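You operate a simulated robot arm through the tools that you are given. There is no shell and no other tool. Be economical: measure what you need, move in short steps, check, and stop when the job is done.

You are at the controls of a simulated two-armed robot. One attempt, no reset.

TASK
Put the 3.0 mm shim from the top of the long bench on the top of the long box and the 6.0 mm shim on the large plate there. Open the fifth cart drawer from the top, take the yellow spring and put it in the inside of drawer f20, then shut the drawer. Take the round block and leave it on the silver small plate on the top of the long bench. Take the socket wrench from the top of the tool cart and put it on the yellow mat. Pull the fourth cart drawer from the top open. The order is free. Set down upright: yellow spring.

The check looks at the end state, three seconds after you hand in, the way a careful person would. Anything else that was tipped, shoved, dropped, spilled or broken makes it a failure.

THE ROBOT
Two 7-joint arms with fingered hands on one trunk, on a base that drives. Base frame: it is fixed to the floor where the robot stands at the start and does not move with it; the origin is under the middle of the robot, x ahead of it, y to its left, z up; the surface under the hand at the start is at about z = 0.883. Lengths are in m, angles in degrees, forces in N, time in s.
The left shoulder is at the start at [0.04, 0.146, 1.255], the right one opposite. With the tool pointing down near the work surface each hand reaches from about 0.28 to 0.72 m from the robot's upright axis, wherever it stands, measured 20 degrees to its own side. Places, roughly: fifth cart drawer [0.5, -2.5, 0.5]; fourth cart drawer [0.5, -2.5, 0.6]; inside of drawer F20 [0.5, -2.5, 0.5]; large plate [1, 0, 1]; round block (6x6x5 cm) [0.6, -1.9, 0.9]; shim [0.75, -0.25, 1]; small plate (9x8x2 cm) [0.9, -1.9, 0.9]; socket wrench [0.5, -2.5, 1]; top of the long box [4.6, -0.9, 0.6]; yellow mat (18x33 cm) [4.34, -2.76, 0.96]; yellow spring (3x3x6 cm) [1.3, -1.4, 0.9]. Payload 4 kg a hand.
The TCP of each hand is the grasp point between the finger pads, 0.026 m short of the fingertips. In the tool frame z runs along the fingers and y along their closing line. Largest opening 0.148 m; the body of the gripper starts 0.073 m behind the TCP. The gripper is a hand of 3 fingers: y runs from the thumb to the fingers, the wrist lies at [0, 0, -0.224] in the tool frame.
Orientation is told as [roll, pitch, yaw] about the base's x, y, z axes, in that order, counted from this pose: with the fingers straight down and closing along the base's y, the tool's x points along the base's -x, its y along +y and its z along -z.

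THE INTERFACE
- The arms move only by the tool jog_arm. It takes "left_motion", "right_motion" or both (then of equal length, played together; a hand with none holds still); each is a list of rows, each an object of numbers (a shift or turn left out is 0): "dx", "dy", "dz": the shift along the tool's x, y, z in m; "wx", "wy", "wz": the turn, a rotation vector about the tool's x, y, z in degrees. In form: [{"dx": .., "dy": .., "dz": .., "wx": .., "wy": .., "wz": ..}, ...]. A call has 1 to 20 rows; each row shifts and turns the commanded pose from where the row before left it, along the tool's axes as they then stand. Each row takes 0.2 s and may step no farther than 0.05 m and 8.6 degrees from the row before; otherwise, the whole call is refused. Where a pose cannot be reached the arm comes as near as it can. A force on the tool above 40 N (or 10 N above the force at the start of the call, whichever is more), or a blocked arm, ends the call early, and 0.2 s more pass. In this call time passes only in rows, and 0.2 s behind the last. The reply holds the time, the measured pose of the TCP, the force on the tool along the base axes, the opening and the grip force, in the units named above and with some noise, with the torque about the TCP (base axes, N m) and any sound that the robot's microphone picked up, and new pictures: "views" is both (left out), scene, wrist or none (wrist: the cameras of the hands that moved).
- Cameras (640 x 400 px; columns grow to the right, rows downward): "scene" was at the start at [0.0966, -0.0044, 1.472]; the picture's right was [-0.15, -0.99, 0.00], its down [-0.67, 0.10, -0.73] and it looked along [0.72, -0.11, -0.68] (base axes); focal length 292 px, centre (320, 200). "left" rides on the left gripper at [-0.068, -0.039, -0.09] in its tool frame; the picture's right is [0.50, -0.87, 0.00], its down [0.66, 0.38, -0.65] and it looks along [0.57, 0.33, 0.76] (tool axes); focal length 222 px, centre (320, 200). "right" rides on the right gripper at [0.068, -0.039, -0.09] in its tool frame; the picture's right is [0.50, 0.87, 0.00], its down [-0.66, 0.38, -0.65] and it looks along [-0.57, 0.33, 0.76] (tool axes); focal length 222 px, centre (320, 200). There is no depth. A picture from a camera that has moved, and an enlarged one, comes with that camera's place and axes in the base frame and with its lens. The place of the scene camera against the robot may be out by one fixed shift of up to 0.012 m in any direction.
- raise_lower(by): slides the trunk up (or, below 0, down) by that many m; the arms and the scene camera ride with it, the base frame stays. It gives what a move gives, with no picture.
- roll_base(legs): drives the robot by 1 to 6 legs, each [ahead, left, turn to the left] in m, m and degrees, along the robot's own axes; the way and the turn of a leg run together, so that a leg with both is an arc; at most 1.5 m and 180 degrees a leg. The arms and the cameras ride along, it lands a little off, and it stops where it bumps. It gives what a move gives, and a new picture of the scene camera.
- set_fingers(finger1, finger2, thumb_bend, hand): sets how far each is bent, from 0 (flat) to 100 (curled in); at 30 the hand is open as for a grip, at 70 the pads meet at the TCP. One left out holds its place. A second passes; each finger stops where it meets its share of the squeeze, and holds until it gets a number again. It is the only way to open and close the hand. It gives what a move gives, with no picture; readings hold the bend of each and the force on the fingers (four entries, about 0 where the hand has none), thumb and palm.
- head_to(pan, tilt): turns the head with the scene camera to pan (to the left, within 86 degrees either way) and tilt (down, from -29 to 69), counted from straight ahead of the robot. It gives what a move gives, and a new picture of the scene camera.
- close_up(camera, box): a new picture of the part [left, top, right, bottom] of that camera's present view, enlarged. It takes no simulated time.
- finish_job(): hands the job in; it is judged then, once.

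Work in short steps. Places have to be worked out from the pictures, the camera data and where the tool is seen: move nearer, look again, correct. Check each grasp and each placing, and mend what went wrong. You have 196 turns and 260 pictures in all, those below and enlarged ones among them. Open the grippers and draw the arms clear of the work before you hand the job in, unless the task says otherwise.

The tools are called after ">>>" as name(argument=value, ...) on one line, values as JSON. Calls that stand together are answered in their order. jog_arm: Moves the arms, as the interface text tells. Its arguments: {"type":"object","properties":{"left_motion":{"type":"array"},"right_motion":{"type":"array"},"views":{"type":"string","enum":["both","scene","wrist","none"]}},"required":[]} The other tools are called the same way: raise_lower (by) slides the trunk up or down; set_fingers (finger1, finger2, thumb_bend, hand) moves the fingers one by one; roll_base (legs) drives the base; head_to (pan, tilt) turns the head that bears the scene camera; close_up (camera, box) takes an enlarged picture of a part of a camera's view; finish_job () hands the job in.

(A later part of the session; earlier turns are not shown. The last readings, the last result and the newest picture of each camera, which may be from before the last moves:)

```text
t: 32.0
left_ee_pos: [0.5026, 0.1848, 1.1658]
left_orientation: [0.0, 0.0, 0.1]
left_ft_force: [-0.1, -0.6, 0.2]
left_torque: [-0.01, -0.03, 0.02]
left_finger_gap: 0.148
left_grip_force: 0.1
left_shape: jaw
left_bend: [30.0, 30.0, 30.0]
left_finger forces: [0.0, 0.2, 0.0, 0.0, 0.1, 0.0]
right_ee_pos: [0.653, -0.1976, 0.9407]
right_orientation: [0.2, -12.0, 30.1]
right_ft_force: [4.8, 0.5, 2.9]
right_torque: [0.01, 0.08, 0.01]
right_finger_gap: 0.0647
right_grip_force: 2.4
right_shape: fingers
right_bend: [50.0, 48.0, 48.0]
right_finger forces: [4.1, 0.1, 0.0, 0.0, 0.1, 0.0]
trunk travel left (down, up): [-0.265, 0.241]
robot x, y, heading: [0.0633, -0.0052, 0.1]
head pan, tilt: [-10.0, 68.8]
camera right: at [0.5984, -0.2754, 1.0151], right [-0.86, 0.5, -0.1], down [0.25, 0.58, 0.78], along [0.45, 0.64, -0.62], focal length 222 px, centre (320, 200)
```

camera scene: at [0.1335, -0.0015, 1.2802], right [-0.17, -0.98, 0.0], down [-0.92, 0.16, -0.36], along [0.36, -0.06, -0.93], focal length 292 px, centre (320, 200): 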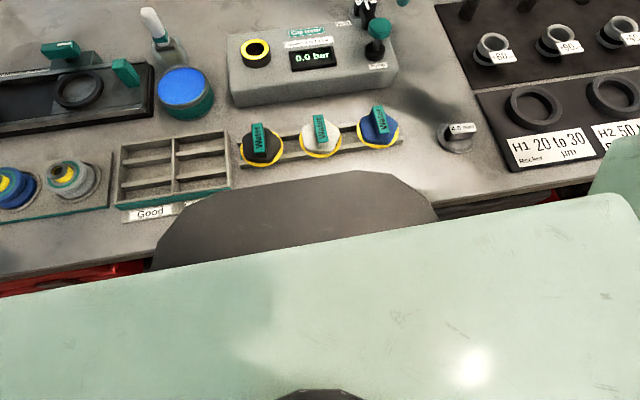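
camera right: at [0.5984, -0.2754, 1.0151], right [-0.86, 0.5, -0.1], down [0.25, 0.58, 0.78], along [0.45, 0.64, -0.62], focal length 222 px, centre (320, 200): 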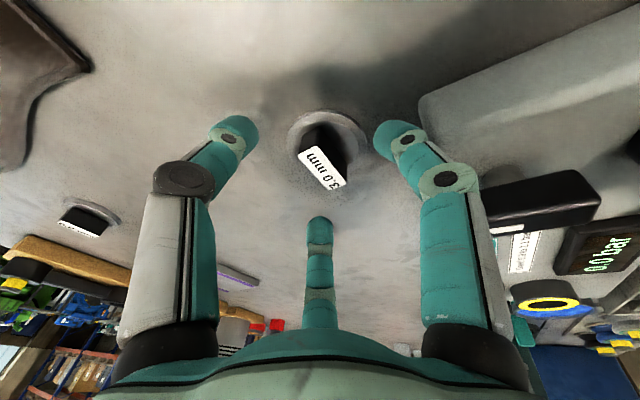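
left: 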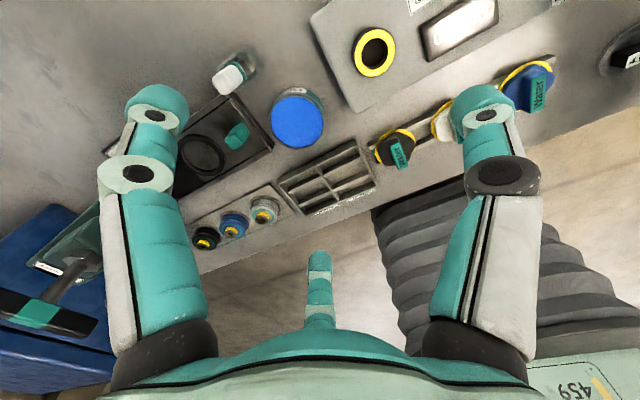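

Finger 1 brushes the vent lever (4 N). I curl finger 1 a bit more to get free of it.

>>> set_fingers(hand="right", finger1=58)

>>> close_up(camera="right", box=[200, 80, 520, 280])

```text
t: 33.0
left_ee_pos: [0.5025, 0.185, 1.1658]
left_orientation: [0.0, 0.0, 0.1]
left_ft_force: [-0.8, -0.2, -1.2]
left_torque: [0.0, -0.01, 0.0]
left_finger_gap: 0.1477
left_grip_force: 0.1
left_shape: jaw
left_bend: [30.0, 30.0, 30.0]
left_finger forces: [0.0, 0.0, 0.0, 0.0, 0.0, 0.1]
right_ee_pos: [0.6505, -0.1985, 0.9414]
right_orientation: [0.3, -11.8, 30.2]
right_ft_force: [0.5, -0.3, 0.9]
right_torque: [0.03, 0.0, -0.02]
right_finger_gap: 0.055
right_grip_force: 0.1
right_shape: fingers
right_bend: [57.0, 48.0, 48.0]
right_finger forces: [0.0, 0.0, 0.0, 0.1, 0.1, 0.0]
trunk travel left (down, up): [-0.265, 0.241]
robot x, y, heading: [0.0651, -0.0004, -0.2]
head pan, tilt: [-10.0, 68.8]
```

```text
2.00 times, centred on (360, 180) of right
camera zoom: at [0.5974, -0.2754, 1.0149], right [-0.86, 0.5, -0.1], down [0.25, 0.58, 0.78], along [0.45, 0.64, -0.62], focal length 444 px, centre (240, 240)
```

zoom: 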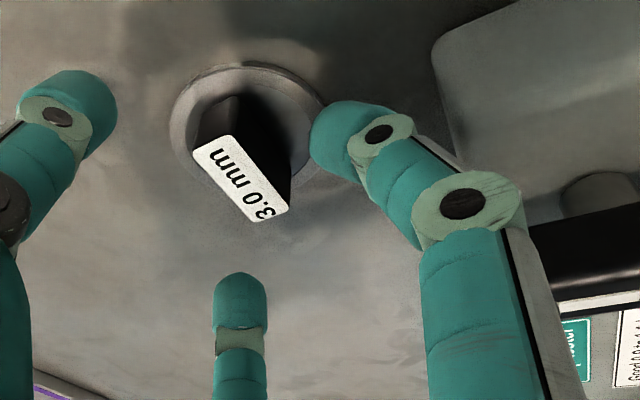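

Aligned with the handle. Descend 1.6 cm more.

>>> jog_arm(right_motion=[{"dz": 0.008, "dx": 0.0017}, {"dz": 0.008, "dx": 0.0017}], views="wrist")

```text
t: 33.6
left_ee_pos: [0.5018, 0.185, 1.1667]
left_orientation: [0.0, 0.1, 0.1]
left_ft_force: [-0.8, -0.4, 0.2]
left_torque: [-0.01, -0.01, 0.0]
left_finger_gap: 0.1478
left_grip_force: 0.1
left_shape: jaw
left_bend: [30.0, 30.0, 30.0]
left_finger forces: [0.0, 0.0, 0.1, 0.0, 0.0, 0.0]
right_ee_pos: [0.6514, -0.1992, 0.9237]
right_orientation: [0.3, -12.0, 30.1]
right_ft_force: [0.0, 0.1, -1.0]
right_torque: [0.05, 0.0, -0.04]
right_finger_gap: 0.0546
right_grip_force: 0.1
right_shape: fingers
right_bend: [57.0, 48.0, 48.0]
right_finger forces: [0.0, 0.1, 0.0, 0.0, 0.1, 0.0]
trunk travel left (down, up): [-0.265, 0.241]
robot x, y, heading: [0.066, -0.0033, -0.0]
head pan, tilt: [-10.0, 68.8]
camera right: at [0.5973, -0.2756, 0.9978], right [-0.86, 0.5, -0.1], down [0.25, 0.58, 0.78], along [0.45, 0.64, -0.62], focal length 222 px, centre (320, 200)
```

right: 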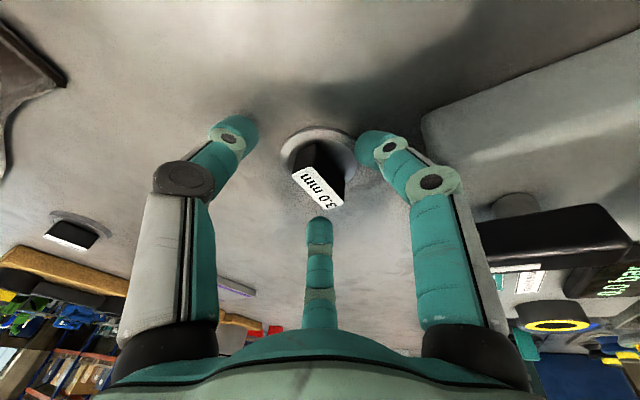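

Now close all three digits on the handle.

>>> set_fingers(hand="right", finger1=70, finger2=70, thumb_bend=70)

>>> close_up(camera="right", box=[120, 40, 520, 290])

```text
t: 34.6
left_ee_pos: [0.5025, 0.1855, 1.1666]
left_orientation: [0.0, 0.1, 0.0]
left_ft_force: [-0.5, -0.7, -0.6]
left_torque: [0.04, -0.02, 0.03]
left_finger_gap: 0.1482
left_grip_force: 0.1
left_shape: jaw
left_bend: [30.0, 30.0, 30.0]
left_finger forces: [0.0, 0.1, 0.1, 0.1, 0.0, 0.0]
right_ee_pos: [0.6506, -0.1982, 0.9236]
right_orientation: [0.3, -11.9, 30.2]
right_ft_force: [-0.4, 0.3, -0.2]
right_torque: [0.01, 0.06, 0.0]
right_finger_gap: 0.0122
right_grip_force: 7.3
right_shape: fingers
right_bend: [66.0, 64.0, 66.0]
right_finger forces: [5.1, 4.5, 0.1, 0.1, 5.5, 0.0]
trunk travel left (down, up): [-0.265, 0.241]
robot x, y, heading: [0.0602, -0.0025, 0.2]
head pan, tilt: [-10.0, 68.8]
```

```text
1.60 times, centred on (320, 165) of right
camera zoom: at [0.5972, -0.2756, 0.9979], right [-0.86, 0.5, -0.1], down [0.25, 0.58, 0.78], along [0.45, 0.64, -0.62], focal length 355 px, centre (320, 256)
```

zoom: 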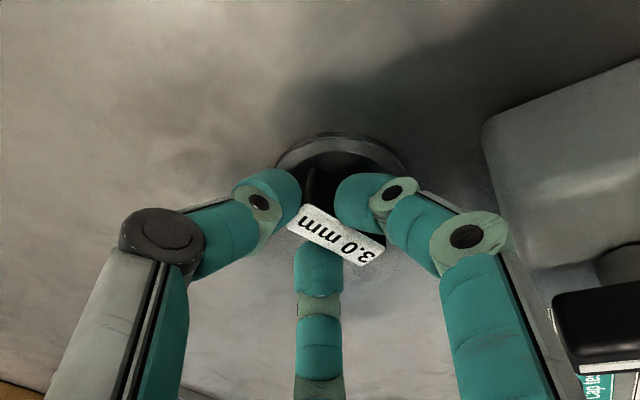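

Gripped with ~5 N per digit. I lift gently and check.

>>> set_fingers(hand="right", finger1=76, finger2=76, thumb_bend=76)

>>> jog_arm(right_motion=[{"dz": -0.01, "dx": -0.002}, {"dz": -0.02, "dx": -0.0042}, {"dz": -0.03, "dx": -0.0062}, {"dz": -0.03, "dx": -0.0062}], views="wrist")

```text
t: 35.6
left_ee_pos: [0.504, 0.186, 1.1651]
left_orientation: [0.0, 0.1, 0.0]
left_ft_force: [-0.5, -0.5, -0.4]
left_torque: [0.01, 0.03, -0.03]
left_finger_gap: 0.1481
left_grip_force: 0.0
left_shape: jaw
left_bend: [30.0, 30.0, 30.0]
left_finger forces: [0.0, 0.0, 0.1, 0.0, 0.0, 0.0]
right_ee_pos: [0.652, -0.1988, 0.9244]
right_orientation: [0.3, -12.0, 30.2]
right_ft_force: [0.3, 0.3, -0.7]
right_torque: [-0.02, 0.0, -0.05]
right_finger_gap: 0.0089
right_grip_force: 14.1
right_shape: fingers
right_bend: [63.0, 64.0, 67.0]
right_finger forces: [9.2, 8.4, 0.1, 0.0, 11.2, 0.0]
trunk travel left (down, up): [-0.265, 0.241]
robot x, y, heading: [0.0616, 0.0016, -0.0]
head pan, tilt: [-10.0, 68.8]
```

```text
t: 36.6
left_ee_pos: [0.5015, 0.1859, 1.1661]
left_orientation: [-0.1, 0.1, 0.1]
left_ft_force: [0.7, -0.4, 0.1]
left_torque: [0.0, 0.02, 0.02]
left_finger_gap: 0.1481
left_grip_force: 0.0
left_shape: jaw
left_bend: [30.0, 30.0, 30.0]
left_finger forces: [0.0, 0.0, 0.1, 0.0, 0.0, 0.1]
right_ee_pos: [0.6499, -0.1968, 1.0162]
right_orientation: [0.3, -11.9, 30.2]
right_ft_force: [0.0, 0.0, -1.0]
right_torque: [-0.01, -0.02, 0.02]
right_finger_gap: 0.0089
right_grip_force: 13.9
right_shape: fingers
right_bend: [63.0, 64.0, 67.0]
right_finger forces: [9.1, 8.4, 0.0, 0.0, 11.2, 0.1]
trunk travel left (down, up): [-0.265, 0.241]
robot x, y, heading: [0.065, 0.002, -0.0]
head pan, tilt: [-10.0, 68.8]
camera right: at [0.5966, -0.2756, 1.0904], right [-0.86, 0.5, -0.1], down [0.25, 0.58, 0.78], along [0.45, 0.64, -0.62], focal length 222 px, centre (320, 200)
```

right: 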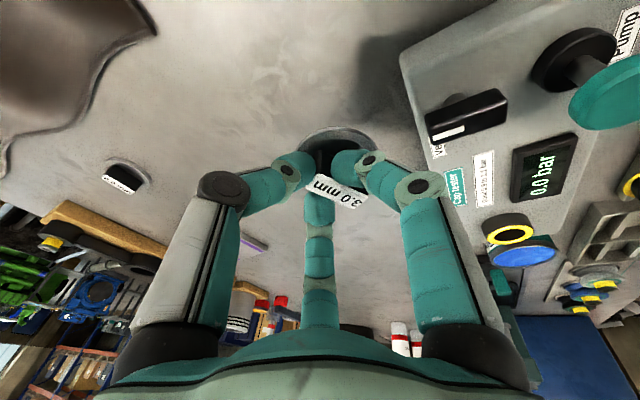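

The shim is held. I raise the trunk back, then back away from the bench, levelling the hand and drawing the arms in.

>>> raise_lower(by=0.16)

>>> jog_arm(right_motion=[{"wy": 4, "dx": 0.02}, {"wy": 4, "dx": 0.02}, {"wy": 4, "dx": 0.03}, {"dx": 0.04, "dy": -0.02}, {"dx": 0.04, "dy": -0.02}, {"dx": 0.03, "dy": -0.02}], left_motion=[{"dx": 0.03}, {"dx": 0.03}, {"dx": 0.03}, {"dz": 0.03}, {"dz": 0.03}, {"dz": 0.03}], views="none")

>>> head_to(pan=-12, tilt=50)

>>> roll_base(legs=[[-0.5, 0, 0]])

```text
t: 38.4
left_ee_pos: [0.5018, 0.1852, 1.3263]
left_orientation: [0.0, 0.2, 0.1]
left_ft_force: [-0.5, -0.4, 0.8]
left_torque: [-0.03, 0.02, 0.04]
left_finger_gap: 0.1477
left_grip_force: 0.0
left_shape: jaw
left_bend: [30.0, 30.0, 30.0]
left_finger forces: [0.1, 0.0, 0.1, 0.0, 0.0, 0.0]
right_ee_pos: [0.6509, -0.1984, 1.1755]
right_orientation: [0.3, -11.8, 30.2]
right_ft_force: [0.3, -0.8, -1.4]
right_torque: [0.0, -0.04, -0.02]
right_finger_gap: 0.0088
right_grip_force: 14.2
right_shape: fingers
right_bend: [63.0, 64.0, 67.0]
right_finger forces: [9.0, 8.4, 0.0, 0.0, 11.2, 0.0]
trunk travel left (down, up): [-0.425, 0.081]
robot x, y, heading: [0.0657, -0.0005, 0.3]
head pan, tilt: [-10.0, 68.8]
```

```text
t: 39.8
left_ee_pos: [0.4112, 0.1852, 1.2365]
left_orientation: [0.1, 0.0, 0.2]
left_ft_force: [-1.2, 0.3, -0.9]
left_torque: [-0.02, 0.04, 0.01]
left_finger_gap: 0.1481
left_grip_force: 0.1
left_shape: jaw
left_bend: [30.0, 30.0, 30.0]
left_finger forces: [0.1, 0.0, 0.1, 0.1, 0.1, 0.0]
right_ee_pos: [0.5261, -0.3413, 1.167]
right_orientation: [0.3, 0.2, 30.3]
right_ft_force: [0.4, 0.0, -0.9]
right_torque: [-0.03, -0.01, 0.02]
right_finger_gap: 0.0089
right_grip_force: 13.8
right_shape: fingers
right_bend: [63.0, 64.0, 67.0]
right_finger forces: [8.9, 8.4, 0.1, 0.0, 10.9, 0.1]
trunk travel left (down, up): [-0.425, 0.081]
robot x, y, heading: [0.0629, 0.0007, 0.3]
head pan, tilt: [-10.0, 68.8]
```

```text
t: 40.7
left_ee_pos: [0.4113, 0.1847, 1.236]
left_orientation: [0.0, 0.1, 0.1]
left_ft_force: [0.7, 0.7, 0.0]
left_torque: [0.03, -0.02, -0.01]
left_finger_gap: 0.148
left_grip_force: 0.1
left_shape: jaw
left_bend: [30.0, 30.0, 30.0]
left_finger forces: [0.0, 0.1, 0.0, 0.1, 0.0, 0.0]
right_ee_pos: [0.5266, -0.3398, 1.1688]
right_orientation: [0.4, 0.0, 30.2]
right_ft_force: [0.8, 0.9, -1.4]
right_torque: [0.02, -0.02, -0.02]
right_finger_gap: 0.0086
right_grip_force: 14.0
right_shape: fingers
right_bend: [63.0, 64.0, 67.0]
right_finger forces: [8.9, 8.5, 0.0, 0.1, 10.9, 0.0]
trunk travel left (down, up): [-0.425, 0.081]
robot x, y, heading: [0.0657, 0.0037, -0.0]
head pan, tilt: [-12.0, 50.0]
camera scene: at [0.154, -0.0079, 1.4621], right [-0.21, -0.98, 0.0], down [-0.75, 0.16, -0.64], along [0.63, -0.13, -0.77], focal length 292 px, centre (320, 200)
```

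scene: 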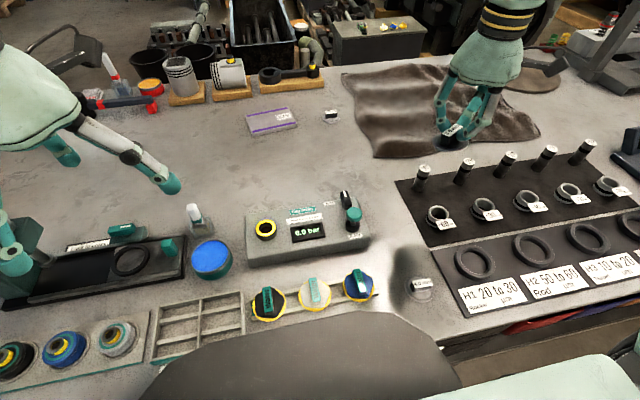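

```text
t: 43.6
left_ee_pos: [-0.0926, 0.185, 1.2354]
left_orientation: [-0.1, 0.2, 0.2]
left_ft_force: [-0.1, 0.8, -0.1]
left_torque: [-0.03, 0.02, 0.03]
left_finger_gap: 0.1479
left_grip_force: 0.1
left_shape: jaw
left_bend: [30.0, 30.0, 30.0]
left_finger forces: [0.1, 0.0, 0.0, 0.0, 0.0, 0.1]
right_ee_pos: [0.0243, -0.3403, 1.1674]
right_orientation: [0.2, 0.2, 30.4]
right_ft_force: [-1.0, -0.1, -1.2]
right_torque: [0.01, -0.02, -0.03]
right_finger_gap: 0.0085
right_grip_force: 14.3
right_shape: fingers
right_bend: [63.0, 64.0, 67.0]
right_finger forces: [8.8, 8.4, 0.0, 0.0, 10.9, 0.0]
trunk travel left (down, up): [-0.425, 0.081]
robot x, y, heading: [-0.4383, 0.0021, 0.3]
head pan, tilt: [-12.0, 50.0]
camera scene: at [-0.3495, -0.0086, 1.462], right [-0.21, -0.98, 0.0], down [-0.75, 0.16, -0.64], along [0.63, -0.13, -0.77], focal length 292 px, centre (320, 200)
```

scene: 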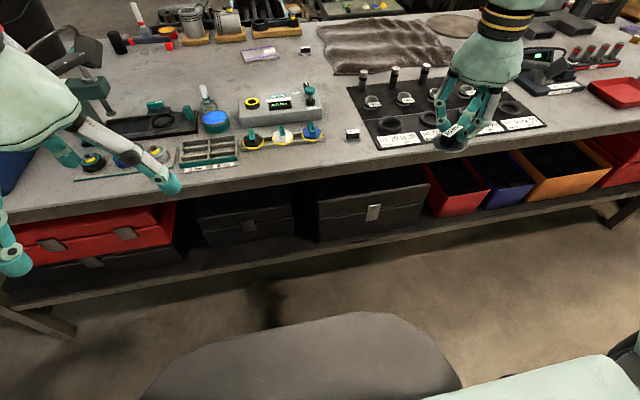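

All fine. I slide right 1.5 m along the bench and look toward the cart.

>>> roll_base(legs=[[0, -1.4, 0]])

>>> head_to(pan=-25, tilt=30)

```text
t: 50.6
left_ee_pos: [-0.0886, -1.2045, 1.2359]
left_orientation: [0.1, 0.1, 0.4]
left_ft_force: [-0.3, 0.8, -0.8]
left_torque: [0.01, 0.02, -0.01]
left_finger_gap: 0.1478
left_grip_force: 0.1
left_shape: jaw
left_bend: [30.0, 30.0, 30.0]
left_finger forces: [0.0, 0.0, 0.1, 0.0, 0.1, 0.1]
right_ee_pos: [0.0302, -1.7304, 1.1684]
right_orientation: [0.3, 0.2, 30.6]
right_ft_force: [-0.1, -0.6, -1.3]
right_torque: [0.0, -0.03, 0.01]
right_finger_gap: 0.0087
right_grip_force: 13.8
right_shape: fingers
right_bend: [63.0, 64.0, 67.0]
right_finger forces: [8.8, 8.4, 0.1, 0.0, 10.8, 0.0]
trunk travel left (down, up): [-0.425, 0.081]
robot x, y, heading: [-0.4373, -1.3916, 0.4]
head pan, tilt: [-12.0, 50.0]
camera scene: at [-0.3442, -1.4003, 1.4621], right [-0.2, -0.98, 0.0], down [-0.75, 0.15, -0.64], along [0.63, -0.13, -0.77], focal length 292 px, centre (320, 200)
```

scene: 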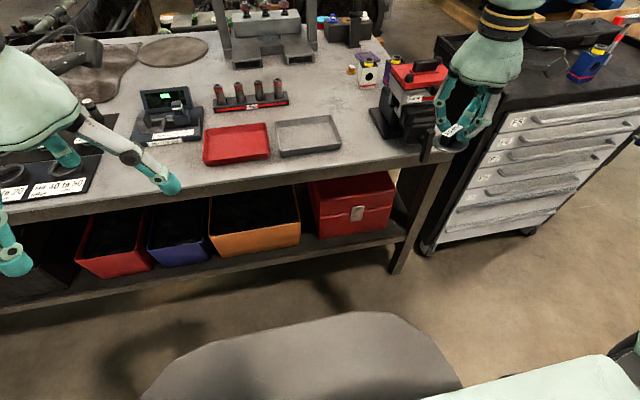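

```text
t: 51.4
left_ee_pos: [-0.0867, -1.2065, 1.2362]
left_orientation: [0.0, 0.0, 0.4]
left_ft_force: [-0.4, 0.1, 0.3]
left_torque: [0.0, 0.0, -0.01]
left_finger_gap: 0.1478
left_grip_force: 0.1
left_shape: jaw
left_bend: [30.0, 30.0, 30.0]
left_finger forces: [0.0, 0.1, 0.0, 0.1, 0.1, 0.1]
right_ee_pos: [0.0303, -1.7309, 1.1676]
right_orientation: [0.3, 0.0, 30.6]
right_ft_force: [-0.3, 0.2, -1.2]
right_torque: [-0.02, 0.02, 0.04]
right_finger_gap: 0.0089
right_grip_force: 14.3
right_shape: fingers
right_bend: [63.0, 64.0, 67.0]
right_finger forces: [8.9, 8.3, 0.0, 0.1, 10.8, 0.0]
trunk travel left (down, up): [-0.425, 0.081]
robot x, y, heading: [-0.4371, -1.3893, 0.5]
head pan, tilt: [-25.0, 30.0]
camera scene: at [-0.3374, -1.4233, 1.4916], right [-0.42, -0.91, 0.0], down [-0.46, 0.21, -0.87], along [0.79, -0.36, -0.5], focal length 292 px, centre (320, 200)
```

scene: 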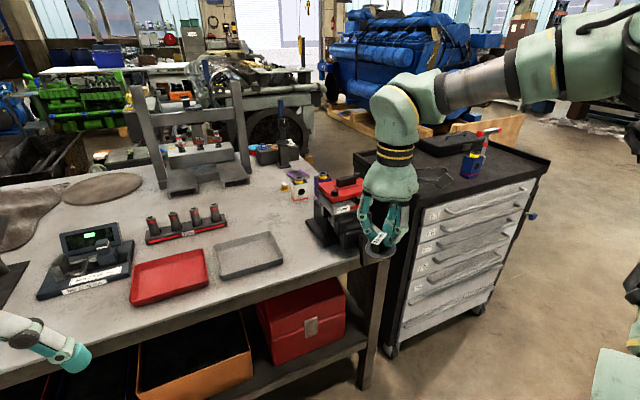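

I enlarge the areas with the plate/round block, the stand at the back and the cart's face.

>>> close_up(camera="scene", box=[120, 100, 380, 260])

>>> close_up(camera="scene", box=[380, 110, 600, 350])

```text
2.46 times, centred on (250, 180) of scene
camera zoom: at [-0.3374, -1.4233, 1.4916], right [-0.42, -0.91, 0.0], down [-0.46, 0.21, -0.87], along [0.79, -0.36, -0.5], focal length 720 px, centre (492, 249)
```

zoom: 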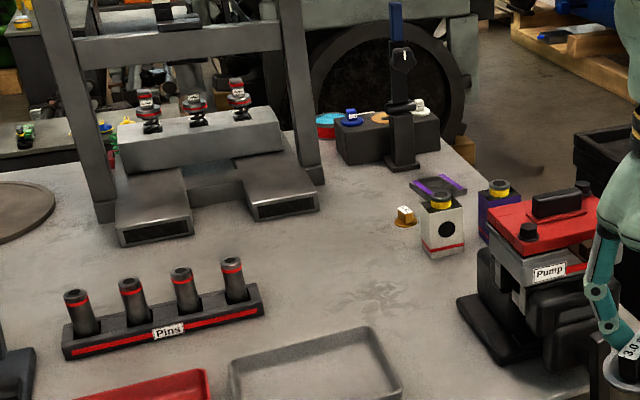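

```text
1.67 times, centred on (490, 230) of scene
camera zoom: at [-0.3374, -1.4233, 1.4916], right [-0.42, -0.91, 0.0], down [-0.46, 0.21, -0.87], along [0.79, -0.36, -0.5], focal length 488 px, centre (37, 150)
```

zoom: 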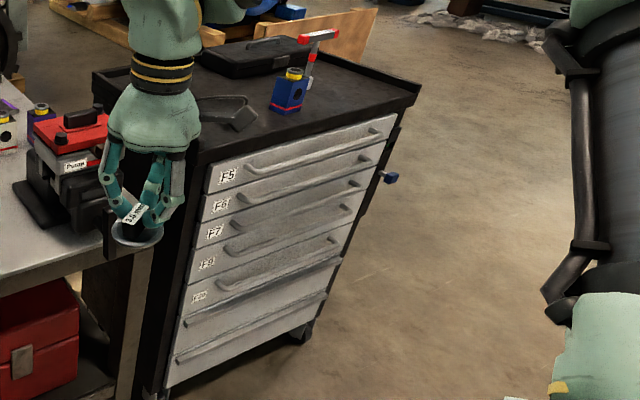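

Cart drawers read F5, F6, F7, F?, F?0 from the top. I slide right 0.55 m and look at both bench end and cart from there.

>>> roll_base(legs=[[0, -0.6, 0]])

>>> head_to(pan=10, tilt=25)

>>> close_up(camera="scene", box=[160, 80, 480, 280])

```text
t: 54.8
left_ee_pos: [-0.0839, -1.8095, 1.2359]
left_orientation: [0.0, 0.1, 0.2]
left_ft_force: [-0.6, 0.5, 0.1]
left_torque: [0.02, -0.02, 0.0]
left_finger_gap: 0.1478
left_grip_force: 0.1
left_shape: jaw
left_bend: [30.0, 30.0, 30.0]
left_finger forces: [0.0, 0.0, 0.0, 0.1, 0.0, 0.0]
right_ee_pos: [0.0323, -2.3348, 1.1682]
right_orientation: [0.3, 0.2, 30.4]
right_ft_force: [0.0, 0.0, -0.3]
right_torque: [-0.03, -0.01, 0.01]
right_finger_gap: 0.0086
right_grip_force: 13.3
right_shape: fingers
right_bend: [63.0, 64.0, 67.0]
right_finger forces: [8.8, 8.4, 0.0, 0.0, 10.9, 0.1]
trunk travel left (down, up): [-0.425, 0.081]
robot x, y, heading: [-0.4314, -1.9945, 0.4]
head pan, tilt: [-25.0, 30.0]
camera scene: at [-0.3346, -2.0253, 1.4917], right [-0.42, -0.91, 0.0], down [-0.45, 0.21, -0.87], along [0.79, -0.36, -0.5], focal length 292 px, centre (320, 200)
```

scene: 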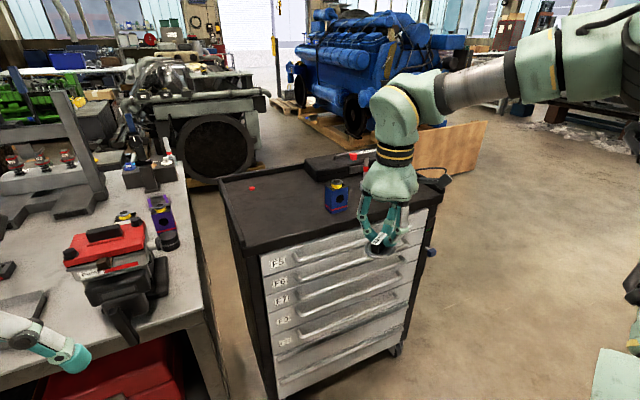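

```text
t: 55.8
left_ee_pos: [-0.0824, -1.8104, 1.2357]
left_orientation: [0.0, 0.1, 0.2]
left_ft_force: [0.2, -0.5, 0.1]
left_torque: [0.01, -0.01, -0.02]
left_finger_gap: 0.1478
left_grip_force: 0.1
left_shape: jaw
left_bend: [30.0, 30.0, 30.0]
left_finger forces: [0.1, 0.0, 0.0, 0.1, 0.1, 0.0]
right_ee_pos: [0.0319, -2.3367, 1.1681]
right_orientation: [0.3, 0.1, 30.3]
right_ft_force: [1.0, 0.4, -2.2]
right_torque: [-0.01, -0.02, 0.01]
right_finger_gap: 0.0091
right_grip_force: 13.9
right_shape: fingers
right_bend: [63.0, 64.0, 67.0]
right_finger forces: [8.9, 8.4, 0.1, 0.0, 10.8, 0.0]
trunk travel left (down, up): [-0.425, 0.081]
robot x, y, heading: [-0.4318, -1.9938, 0.4]
head pan, tilt: [10.0, 25.0]
camera scene: at [-0.326, -1.9724, 1.4996], right [0.18, -0.98, 0.0], down [-0.42, -0.07, -0.91], along [0.89, 0.16, -0.42], focal length 292 px, centre (320, 200)
```

scene: 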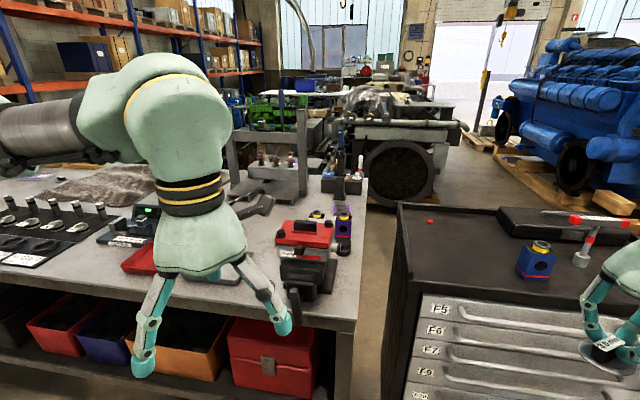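

```text
2.00 times, centred on (320, 180) of scene
camera zoom: at [-0.326, -1.9724, 1.4996], right [0.18, -0.98, 0.0], down [-0.42, -0.07, -0.91], along [0.89, 0.16, -0.42], focal length 585 px, centre (320, 240)
```

zoom: 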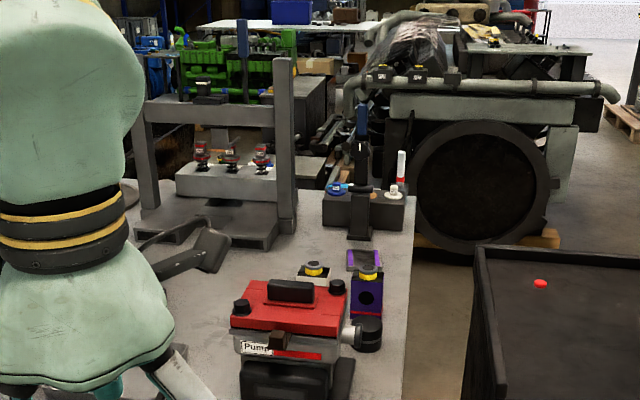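

The round block is the black cylinder right of the pump; the small plate is behind the purple block. I zoom on the stand's three items for the yellow spring.

>>> close_up(camera="scene", box=[235, 140, 365, 215])

>>> close_up(camera="scene", box=[265, 190, 365, 300])

```text
4.92 times, centred on (300, 178) of scene
camera zoom: at [-0.326, -1.9724, 1.4996], right [0.18, -0.98, 0.0], down [-0.42, -0.07, -0.91], along [0.89, 0.16, -0.42], focal length 1440 px, centre (418, 311)
```

zoom: 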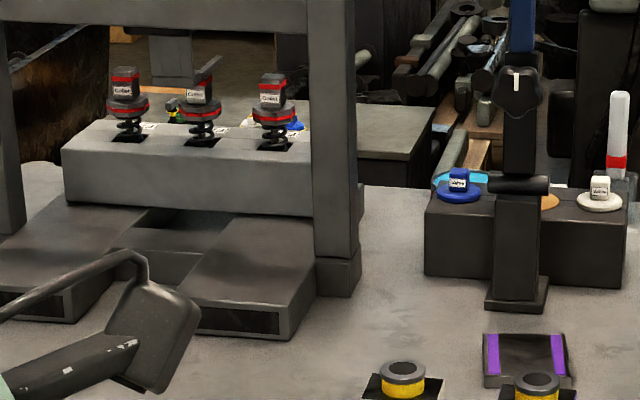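

```text
3.64 times, centred on (315, 245) of scene
camera zoom: at [-0.326, -1.9724, 1.4996], right [0.18, -0.98, 0.0], down [-0.42, -0.07, -0.91], along [0.89, 0.16, -0.42], focal length 1064 px, centre (338, 36)
```

zoom: 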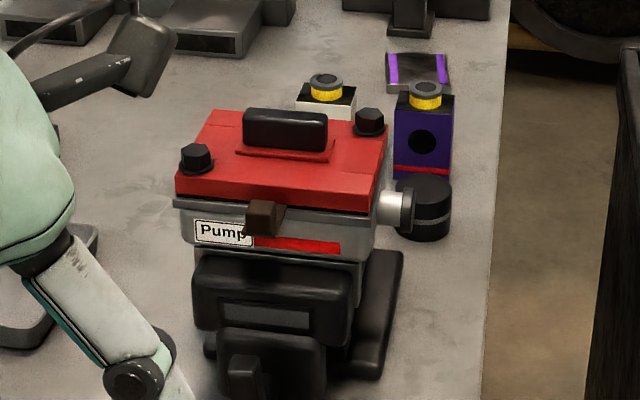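

Plan: open F20 first with the left hand, pulling by base motion. I drive in front of the cart and turn the left hand to point forward.

>>> roll_base(legs=[[0, -0.68, 0]])

>>> jog_arm(left_motion=[{"wy": -8.2, "dx": -0.02}, {"wy": -8.2, "dx": -0.02, "dz": 0.003}, {"wy": -8.2, "dx": -0.018, "dz": 0.008}, {"wy": -8.2, "dx": -0.017, "dz": 0.011}, {"wy": -8.2, "dx": -0.015, "dz": 0.013}, {"wy": -8.2, "dx": -0.013, "dz": 0.015}, {"wy": -8.2, "dx": -0.01, "dz": 0.017}, {"wy": -8.2, "dx": -0.008, "dz": 0.018}, {"wy": -8.2, "dx": -0.005, "dz": 0.02}, {"wy": -8.2, "dx": -0.003, "dz": 0.02}, {"wy": -8.0}], right_motion=[{"dx": 0.02}, {"dx": 0.02}, {"dx": 0.02}, {"dx": 0.01}, {}, {}, {}, {}, {}, {}, {}], views="none")

>>> head_to(pan=5, tilt=45)

```text
t: 59.6
left_ee_pos: [-0.0819, -2.4859, 1.2359]
left_orientation: [-0.1, 0.1, 0.5]
left_ft_force: [0.6, 0.7, -0.6]
left_torque: [0.04, 0.01, -0.02]
left_finger_gap: 0.148
left_grip_force: 0.1
left_shape: jaw
left_bend: [30.0, 30.0, 30.0]
left_finger forces: [0.0, 0.0, 0.1, 0.0, 0.0, 0.1]
right_ee_pos: [0.0379, -3.0111, 1.167]
right_orientation: [0.1, 0.2, 30.6]
right_ft_force: [0.9, -0.9, -1.1]
right_torque: [-0.02, -0.02, -0.02]
right_finger_gap: 0.0086
right_grip_force: 14.3
right_shape: fingers
right_bend: [63.0, 64.0, 67.0]
right_finger forces: [8.8, 8.4, 0.1, 0.1, 10.9, 0.0]
trunk travel left (down, up): [-0.425, 0.081]
robot x, y, heading: [-0.4281, -2.6751, 0.4]
head pan, tilt: [10.0, 25.0]
camera scene: at [-0.3226, -2.6488, 1.4996], right [0.18, -0.98, 0.0], down [-0.42, -0.08, -0.91], along [0.89, 0.16, -0.42], focal length 292 px, centre (320, 200)
```

scene: 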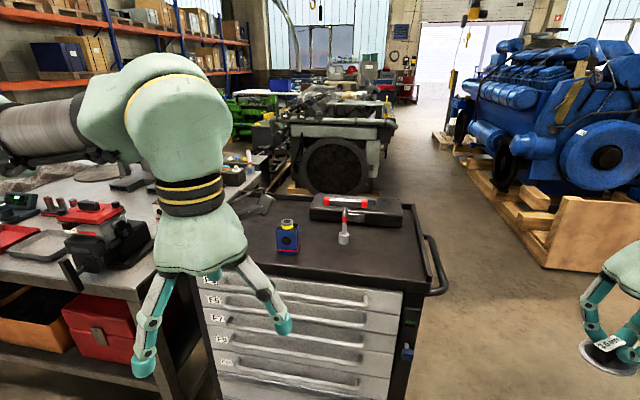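

```text
t: 62.0
left_ee_pos: [0.0421, -2.5811, 1.3587]
left_orientation: [5.2, -86.8, -2.6]
left_ft_force: [0.2, -1.1, 0.1]
left_torque: [0.05, -0.04, 0.05]
left_finger_gap: 0.1481
left_grip_force: 0.1
left_shape: jaw
left_bend: [30.0, 30.0, 30.0]
left_finger forces: [0.0, 0.0, 0.0, 0.0, 0.0, 0.0]
left hand out of reach, approached as far as the arm can: row 8, 9, 10, 11
right_ee_pos: [-0.0231, -3.0516, 1.1668]
right_orientation: [0.5, 0.0, 30.7]
right_ft_force: [-0.1, -0.5, -2.3]
right_torque: [0.02, -0.03, -0.02]
right_finger_gap: 0.0084
right_grip_force: 14.1
right_shape: fingers
right_bend: [63.0, 64.0, 67.0]
right_finger forces: [8.9, 8.5, 0.0, 0.0, 10.7, 0.0]
trunk travel left (down, up): [-0.425, 0.081]
robot x, y, heading: [-0.428, -2.6715, 0.5]
head pan, tilt: [10.0, 25.0]
```

```text
t: 62.8
left_ee_pos: [0.0414, -2.5774, 1.3569]
left_orientation: [1.8, -86.7, 0.8]
left_ft_force: [0.2, -0.5, -0.2]
left_torque: [0.02, 0.01, -0.02]
left_finger_gap: 0.148
left_grip_force: 0.0
left_shape: jaw
left_bend: [30.0, 30.0, 30.0]
left_finger forces: [0.0, 0.1, 0.0, 0.1, 0.0, 0.0]
right_ee_pos: [-0.022, -3.0482, 1.1682]
right_orientation: [0.3, 0.1, 30.6]
right_ft_force: [0.1, 0.3, -1.8]
right_torque: [0.0, -0.02, -0.02]
right_finger_gap: 0.0087
right_grip_force: 13.7
right_shape: fingers
right_bend: [63.0, 64.0, 67.0]
right_finger forces: [8.9, 8.5, 0.1, 0.1, 10.6, 0.0]
trunk travel left (down, up): [-0.425, 0.081]
robot x, y, heading: [-0.4268, -2.676, 0.6]
head pan, tilt: [5.0, 45.0]
camera scene: at [-0.332, -2.6596, 1.4691], right [0.09, -1.0, 0.0], down [-0.7, -0.07, -0.71], along [0.7, 0.07, -0.71], focal length 292 px, centre (320, 200)
```

scene: 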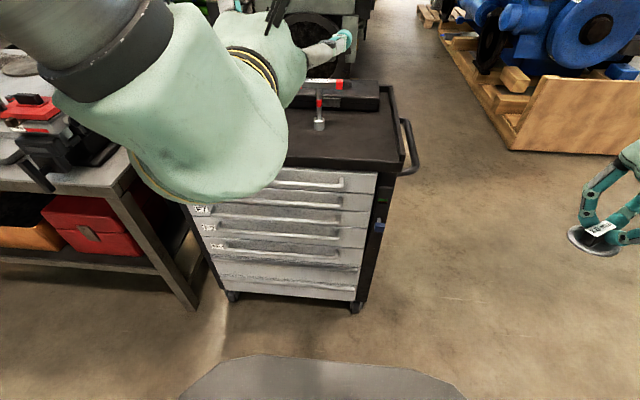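

Pointing forward works. I lower the trunk fully to bring the hands to drawer height and get a frontal view.

>>> raise_lower(by=-0.4)

>>> head_to(pan=8, tilt=35)

```text
t: 66.6
left_ee_pos: [0.0424, -2.5766, 0.956]
left_orientation: [1.8, -86.7, 1.0]
left_ft_force: [0.0, 0.0, -0.8]
left_torque: [0.03, -0.01, 0.0]
left_finger_gap: 0.148
left_grip_force: 0.2
left_shape: jaw
left_bend: [30.0, 30.0, 30.0]
left_finger forces: [0.0, 0.0, 0.0, 0.0, 0.0, 0.0]
right_ee_pos: [-0.0246, -3.0485, 0.7675]
right_orientation: [0.3, 0.0, 30.6]
right_ft_force: [0.1, 0.2, -0.2]
right_torque: [-0.01, 0.0, 0.03]
right_finger_gap: 0.0087
right_grip_force: 13.6
right_shape: fingers
right_bend: [63.0, 64.0, 67.0]
right_finger forces: [8.9, 8.4, 0.0, 0.0, 10.6, 0.0]
trunk travel left (down, up): [-0.025, 0.481]
robot x, y, heading: [-0.4315, -2.6692, 0.4]
head pan, tilt: [5.0, 45.0]
```

```text
t: 67.3
left_ee_pos: [0.0415, -2.5765, 0.9579]
left_orientation: [1.6, -86.7, 1.0]
left_ft_force: [0.3, 0.1, -0.1]
left_torque: [0.04, 0.0, -0.01]
left_finger_gap: 0.1478
left_grip_force: 0.1
left_shape: jaw
left_bend: [30.0, 30.0, 30.0]
left_finger forces: [0.0, 0.0, 0.0, 0.0, 0.0, 0.0]
right_ee_pos: [-0.0235, -3.0472, 0.7674]
right_orientation: [0.3, 0.1, 30.7]
right_ft_force: [-0.8, -0.5, -1.6]
right_torque: [0.0, 0.0, 0.02]
right_finger_gap: 0.0086
right_grip_force: 14.1
right_shape: fingers
right_bend: [63.0, 64.0, 67.0]
right_finger forces: [8.9, 8.4, 0.0, 0.1, 10.6, 0.0]
trunk travel left (down, up): [-0.025, 0.481]
robot x, y, heading: [-0.4288, -2.6773, 0.1]
head pan, tilt: [8.0, 35.0]
camera scene: at [-0.3263, -2.654, 1.0834], right [0.15, -0.99, 0.0], down [-0.57, -0.08, -0.82], along [0.81, 0.12, -0.57], focal length 292 px, centre (320, 200)
```

scene: 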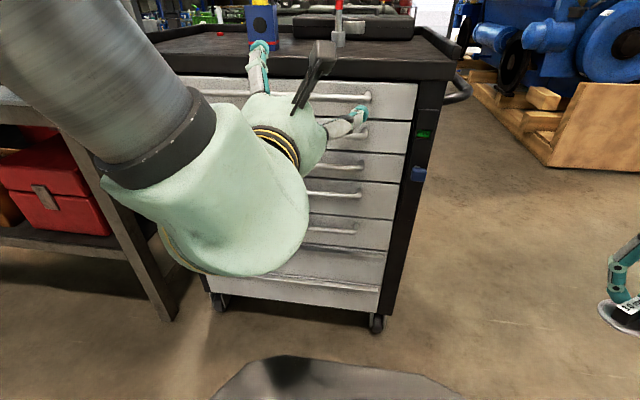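

Fifth handle is at z≈0.48, right end y≈-2.66, face x≈0.38. I lower the left hand to z≈0.5 staying at x≈0.04, rotating so one finger is below and two digits above the bar.

>>> jog_arm(left_motion=[{"dx": 0.045}, {"dx": 0.045}, {"dx": 0.045}, {"dx": 0.045}, {"dx": 0.045}, {"dx": 0.045}, {"dx": 0.045}, {"dx": 0.045}, {"dx": 0.045}, {"dx": 0.045}, {"wz": -7.5}, {"wz": -7.5}, {"wz": -7.5}, {"wz": -7.5}], views="both")

```text
t: 70.3
left_ee_pos: [0.0428, -2.6086, 0.8822]
left_orientation: [-82.7, -57.4, 87.8]
left_ft_force: [0.5, 0.5, 0.3]
left_torque: [0.0, -0.02, 0.01]
left_finger_gap: 0.148
left_grip_force: 0.2
left_shape: jaw
left_bend: [30.0, 30.0, 30.0]
left_finger forces: [0.1, 0.2, 0.1, 0.0, 0.0, 0.0]
left hand out of reach, approached as far as the arm can: row 1, 2, 3, 4, 5, 6, 7, 8, 9, 10, 11
right_ee_pos: [-0.023, -3.0474, 0.7662]
right_orientation: [0.3, 0.2, 30.7]
right_ft_force: [-0.2, -0.3, -1.8]
right_torque: [0.0, -0.02, -0.01]
right_finger_gap: 0.0088
right_grip_force: 13.6
right_shape: fingers
right_bend: [63.0, 64.0, 67.0]
right_finger forces: [8.8, 8.5, 0.0, 0.0, 10.7, 0.0]
trunk travel left (down, up): [-0.025, 0.481]
robot x, y, heading: [-0.4295, -2.672, 0.5]
head pan, tilt: [8.0, 35.0]
camera scene: at [-0.3263, -2.654, 1.0834], right [0.15, -0.99, 0.0], down [-0.57, -0.08, -0.82], along [0.81, 0.12, -0.57], focal length 292 px, centre (320, 200)
camera left: at [-0.0429, -2.6102, 0.9665], right [0.07, -1.0, 0.04], down [-0.7, -0.08, -0.71], along [0.71, 0.02, -0.7], focal length 222 px, centre (320, 200)
```

scene: 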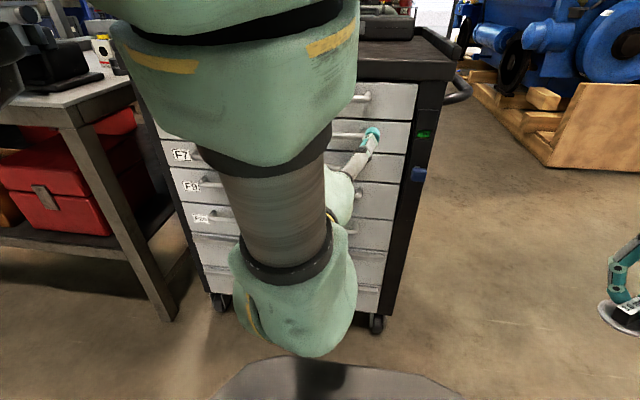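
left: 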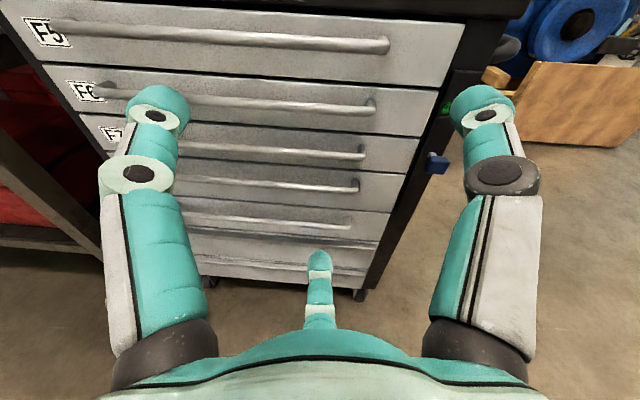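

The forward-pointing pose can't get lower. I'll use a pose pointing about 50° down-forward instead: undo the twist, pitch down, then lower.

>>> jog_arm(left_motion=[{"wz": 7.5}, {"wz": 7.5}, {"wz": 7.5}, {"wz": 7.5}, {"wy": 8, "dx": 0.02}, {"wy": 8, "dx": 0.02}, {"wy": 8, "dx": 0.02}, {"wy": 8, "dx": 0.02}, {"wy": 8, "dx": 0.02}], views="scene")

```text
t: 72.3
left_ee_pos: [0.0066, -2.6182, 0.7826]
left_orientation: [0.1, -46.7, 2.5]
left_ft_force: [-0.1, 0.1, -0.2]
left_torque: [0.0, -0.02, 0.03]
left_finger_gap: 0.1482
left_grip_force: 0.1
left_shape: jaw
left_bend: [30.0, 30.0, 30.0]
left_finger forces: [0.0, 0.0, 0.0, 0.1, 0.1, 0.0]
right_ee_pos: [-0.0231, -3.0474, 0.7675]
right_orientation: [0.3, 0.2, 30.7]
right_ft_force: [0.7, 0.5, -0.6]
right_torque: [-0.02, -0.01, 0.03]
right_finger_gap: 0.0088
right_grip_force: 14.2
right_shape: fingers
right_bend: [63.0, 64.0, 67.0]
right_finger forces: [9.0, 8.4, 0.0, 0.0, 10.7, 0.0]
trunk travel left (down, up): [-0.025, 0.481]
robot x, y, heading: [-0.4267, -2.6723, 0.3]
head pan, tilt: [8.0, 35.0]
camera scene: at [-0.3259, -2.6535, 1.0834], right [0.15, -0.99, 0.0], down [-0.57, -0.08, -0.82], along [0.81, 0.12, -0.57], focal length 292 px, centre (320, 200)
```

scene: 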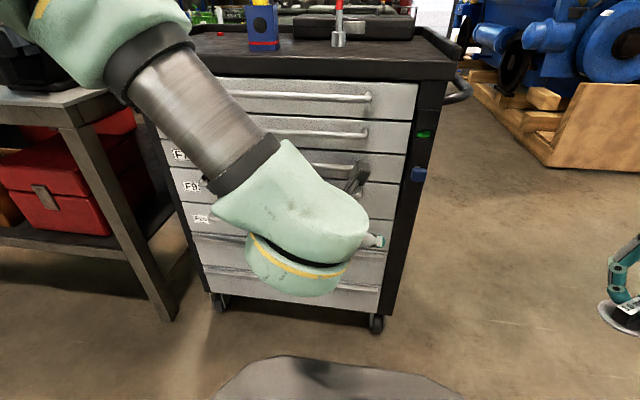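

Good. Now lower straight down ~0.26 m and view from the wrist camera.

>>> jog_arm(left_motion=[{"dx": 0.0315, "dz": 0.0297}, {"dx": 0.0315, "dz": 0.0297}, {"dx": 0.0315, "dz": 0.0297}, {"dx": 0.0315, "dz": 0.0297}, {"dx": 0.0315, "dz": 0.0297}, {"dx": 0.0315, "dz": 0.0297}], views="both")

```text
t: 73.8
left_ee_pos: [0.0108, -2.6542, 0.5497]
left_orientation: [0.5, -46.3, 2.6]
left_ft_force: [0.0, -0.6, -0.9]
left_torque: [-0.02, 0.0, 0.02]
left_finger_gap: 0.148
left_grip_force: 0.1
left_shape: jaw
left_bend: [30.0, 30.0, 30.0]
left_finger forces: [0.0, 0.0, 0.0, 0.0, 0.0, 0.0]
left hand out of reach, approached as far as the arm can: row 5, 6
right_ee_pos: [-0.0222, -3.0472, 0.7664]
right_orientation: [0.3, 0.1, 30.7]
right_ft_force: [0.1, -1.0, -1.5]
right_torque: [-0.02, -0.02, 0.04]
right_finger_gap: 0.0088
right_grip_force: 14.1
right_shape: fingers
right_bend: [63.0, 64.0, 67.0]
right_finger forces: [8.7, 8.5, 0.0, 0.0, 10.7, 0.1]
trunk travel left (down, up): [-0.025, 0.481]
robot x, y, heading: [-0.4302, -2.6769, 0.5]
head pan, tilt: [8.0, 35.0]
camera scene: at [-0.3262, -2.6545, 1.0834], right [0.15, -0.99, 0.0], down [-0.57, -0.08, -0.82], along [0.81, 0.12, -0.57], focal length 292 px, centre (320, 200)
camera left: at [-0.0056, -2.6956, 0.6603], right [-0.3, -0.88, -0.37], down [-0.94, 0.33, -0.02], along [0.14, 0.34, -0.93], focal length 222 px, centre (320, 200)
```

scene: 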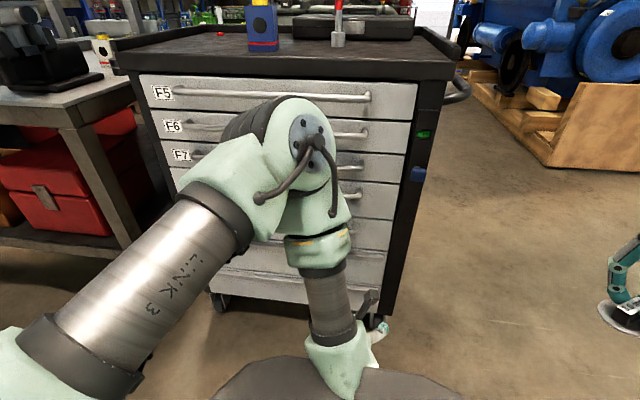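
left: 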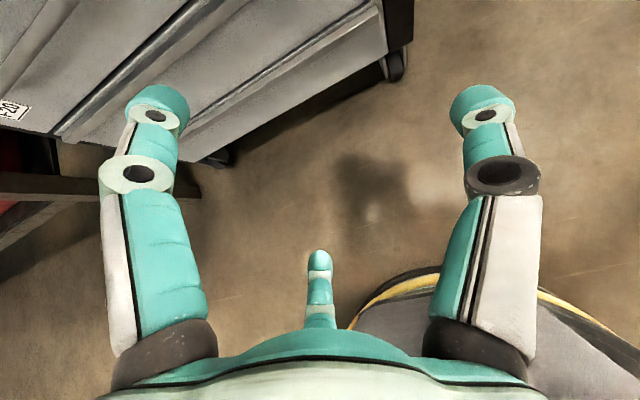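

F20 is confirmed on the fifth drawer. I extend the hand forward ~0.14 m and toward the handle middle (y +0.1).

>>> jog_arm(left_motion=[{"dx": -0.0206, "dz": 0.0219, "dy": 0.02}, {"dx": -0.0206, "dz": 0.0219, "dy": 0.02}, {"dx": -0.0206, "dz": 0.0219, "dy": 0.02}, {"dx": -0.0206, "dz": 0.0219, "dy": 0.02}, {"dx": -0.0206, "dz": 0.0219, "dy": 0.02}], views="both")

```text
t: 75.0
left_ee_pos: [0.1651, -2.5688, 0.5649]
left_orientation: [0.2, -46.6, 2.4]
left_ft_force: [-0.2, 0.0, 0.5]
left_torque: [-0.02, -0.02, -0.05]
left_finger_gap: 0.1479
left_grip_force: 0.0
left_shape: jaw
left_bend: [30.0, 30.0, 30.0]
left_finger forces: [0.0, 0.0, 0.0, 0.0, 0.1, 0.1]
left hand out of reach, approached as far as the arm can: row 1, 2, 3
right_ee_pos: [-0.0229, -3.046, 0.7674]
right_orientation: [0.3, 0.2, 30.7]
right_ft_force: [-0.1, 0.1, -0.9]
right_torque: [0.01, -0.02, 0.01]
right_finger_gap: 0.0082
right_grip_force: 14.0
right_shape: fingers
right_bend: [63.0, 64.0, 67.0]
right_finger forces: [8.8, 8.4, 0.1, 0.0, 10.7, 0.1]
trunk travel left (down, up): [-0.025, 0.481]
robot x, y, heading: [-0.4273, -2.6756, 0.4]
head pan, tilt: [8.0, 35.0]
camera scene: at [-0.326, -2.6534, 1.0834], right [0.15, -0.99, 0.0], down [-0.57, -0.08, -0.82], along [0.81, 0.12, -0.57], focal length 292 px, centre (320, 200)
camera left: at [0.1474, -2.6086, 0.6766], right [-0.3, -0.88, -0.37], down [-0.94, 0.34, -0.03], along [0.15, 0.34, -0.93], focal length 222 px, centre (320, 200)
```

scene: 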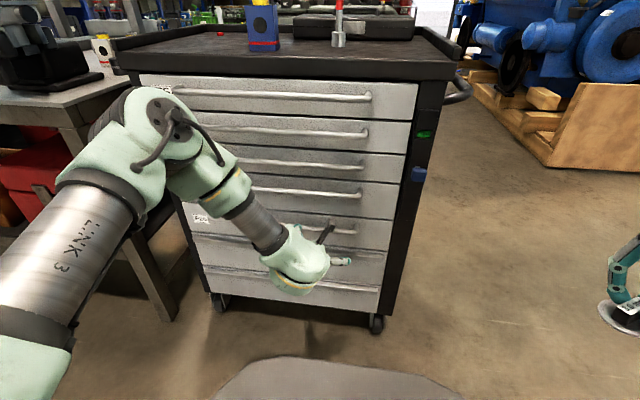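
left: 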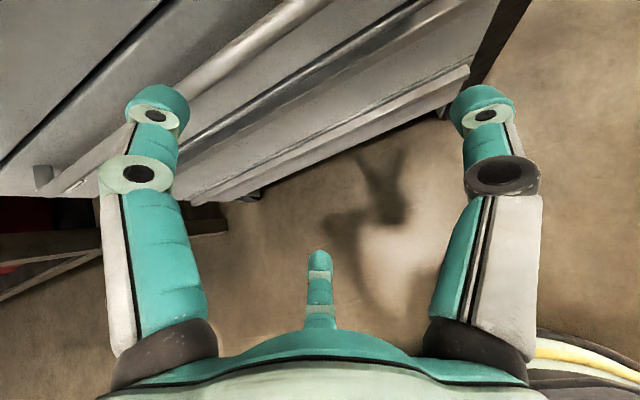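

I estimate the cart face: x≈0.31 at its left, ≈0.40 at its right (cart yawed ~8.6°), F20 handle z≈0.52. I enlarge the handle ends to judge the standoff.

>>> close_up(camera="scene", box=[300, 80, 440, 260])

>>> close_up(camera="left", box=[20, 0, 500, 230])

```text
2.22 times, centred on (370, 170) of scene
camera zoom: at [-0.326, -2.6534, 1.0834], right [0.15, -0.99, 0.0], down [-0.57, -0.08, -0.82], along [0.81, 0.12, -0.57], focal length 650 px, centre (209, 267)
```

zoom: 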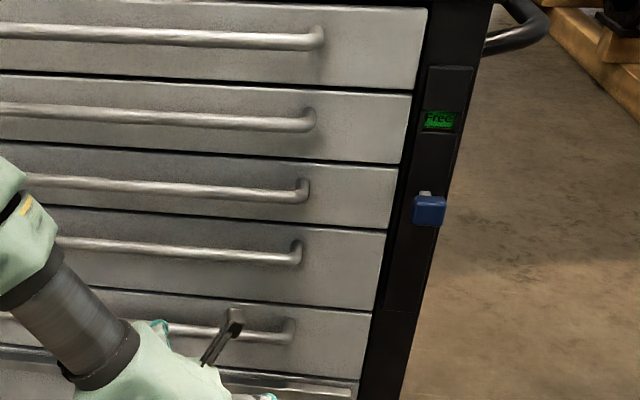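

```text
1.33 times, centred on (260, 115) of left
camera zoom: at [0.1474, -2.6086, 0.6766], right [-0.3, -0.88, -0.37], down [-0.94, 0.34, -0.03], along [0.15, 0.34, -0.93], focal length 296 px, centre (400, 313)
```

zoom: 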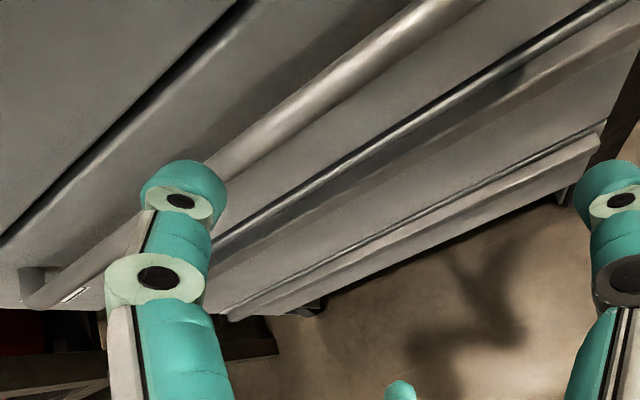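

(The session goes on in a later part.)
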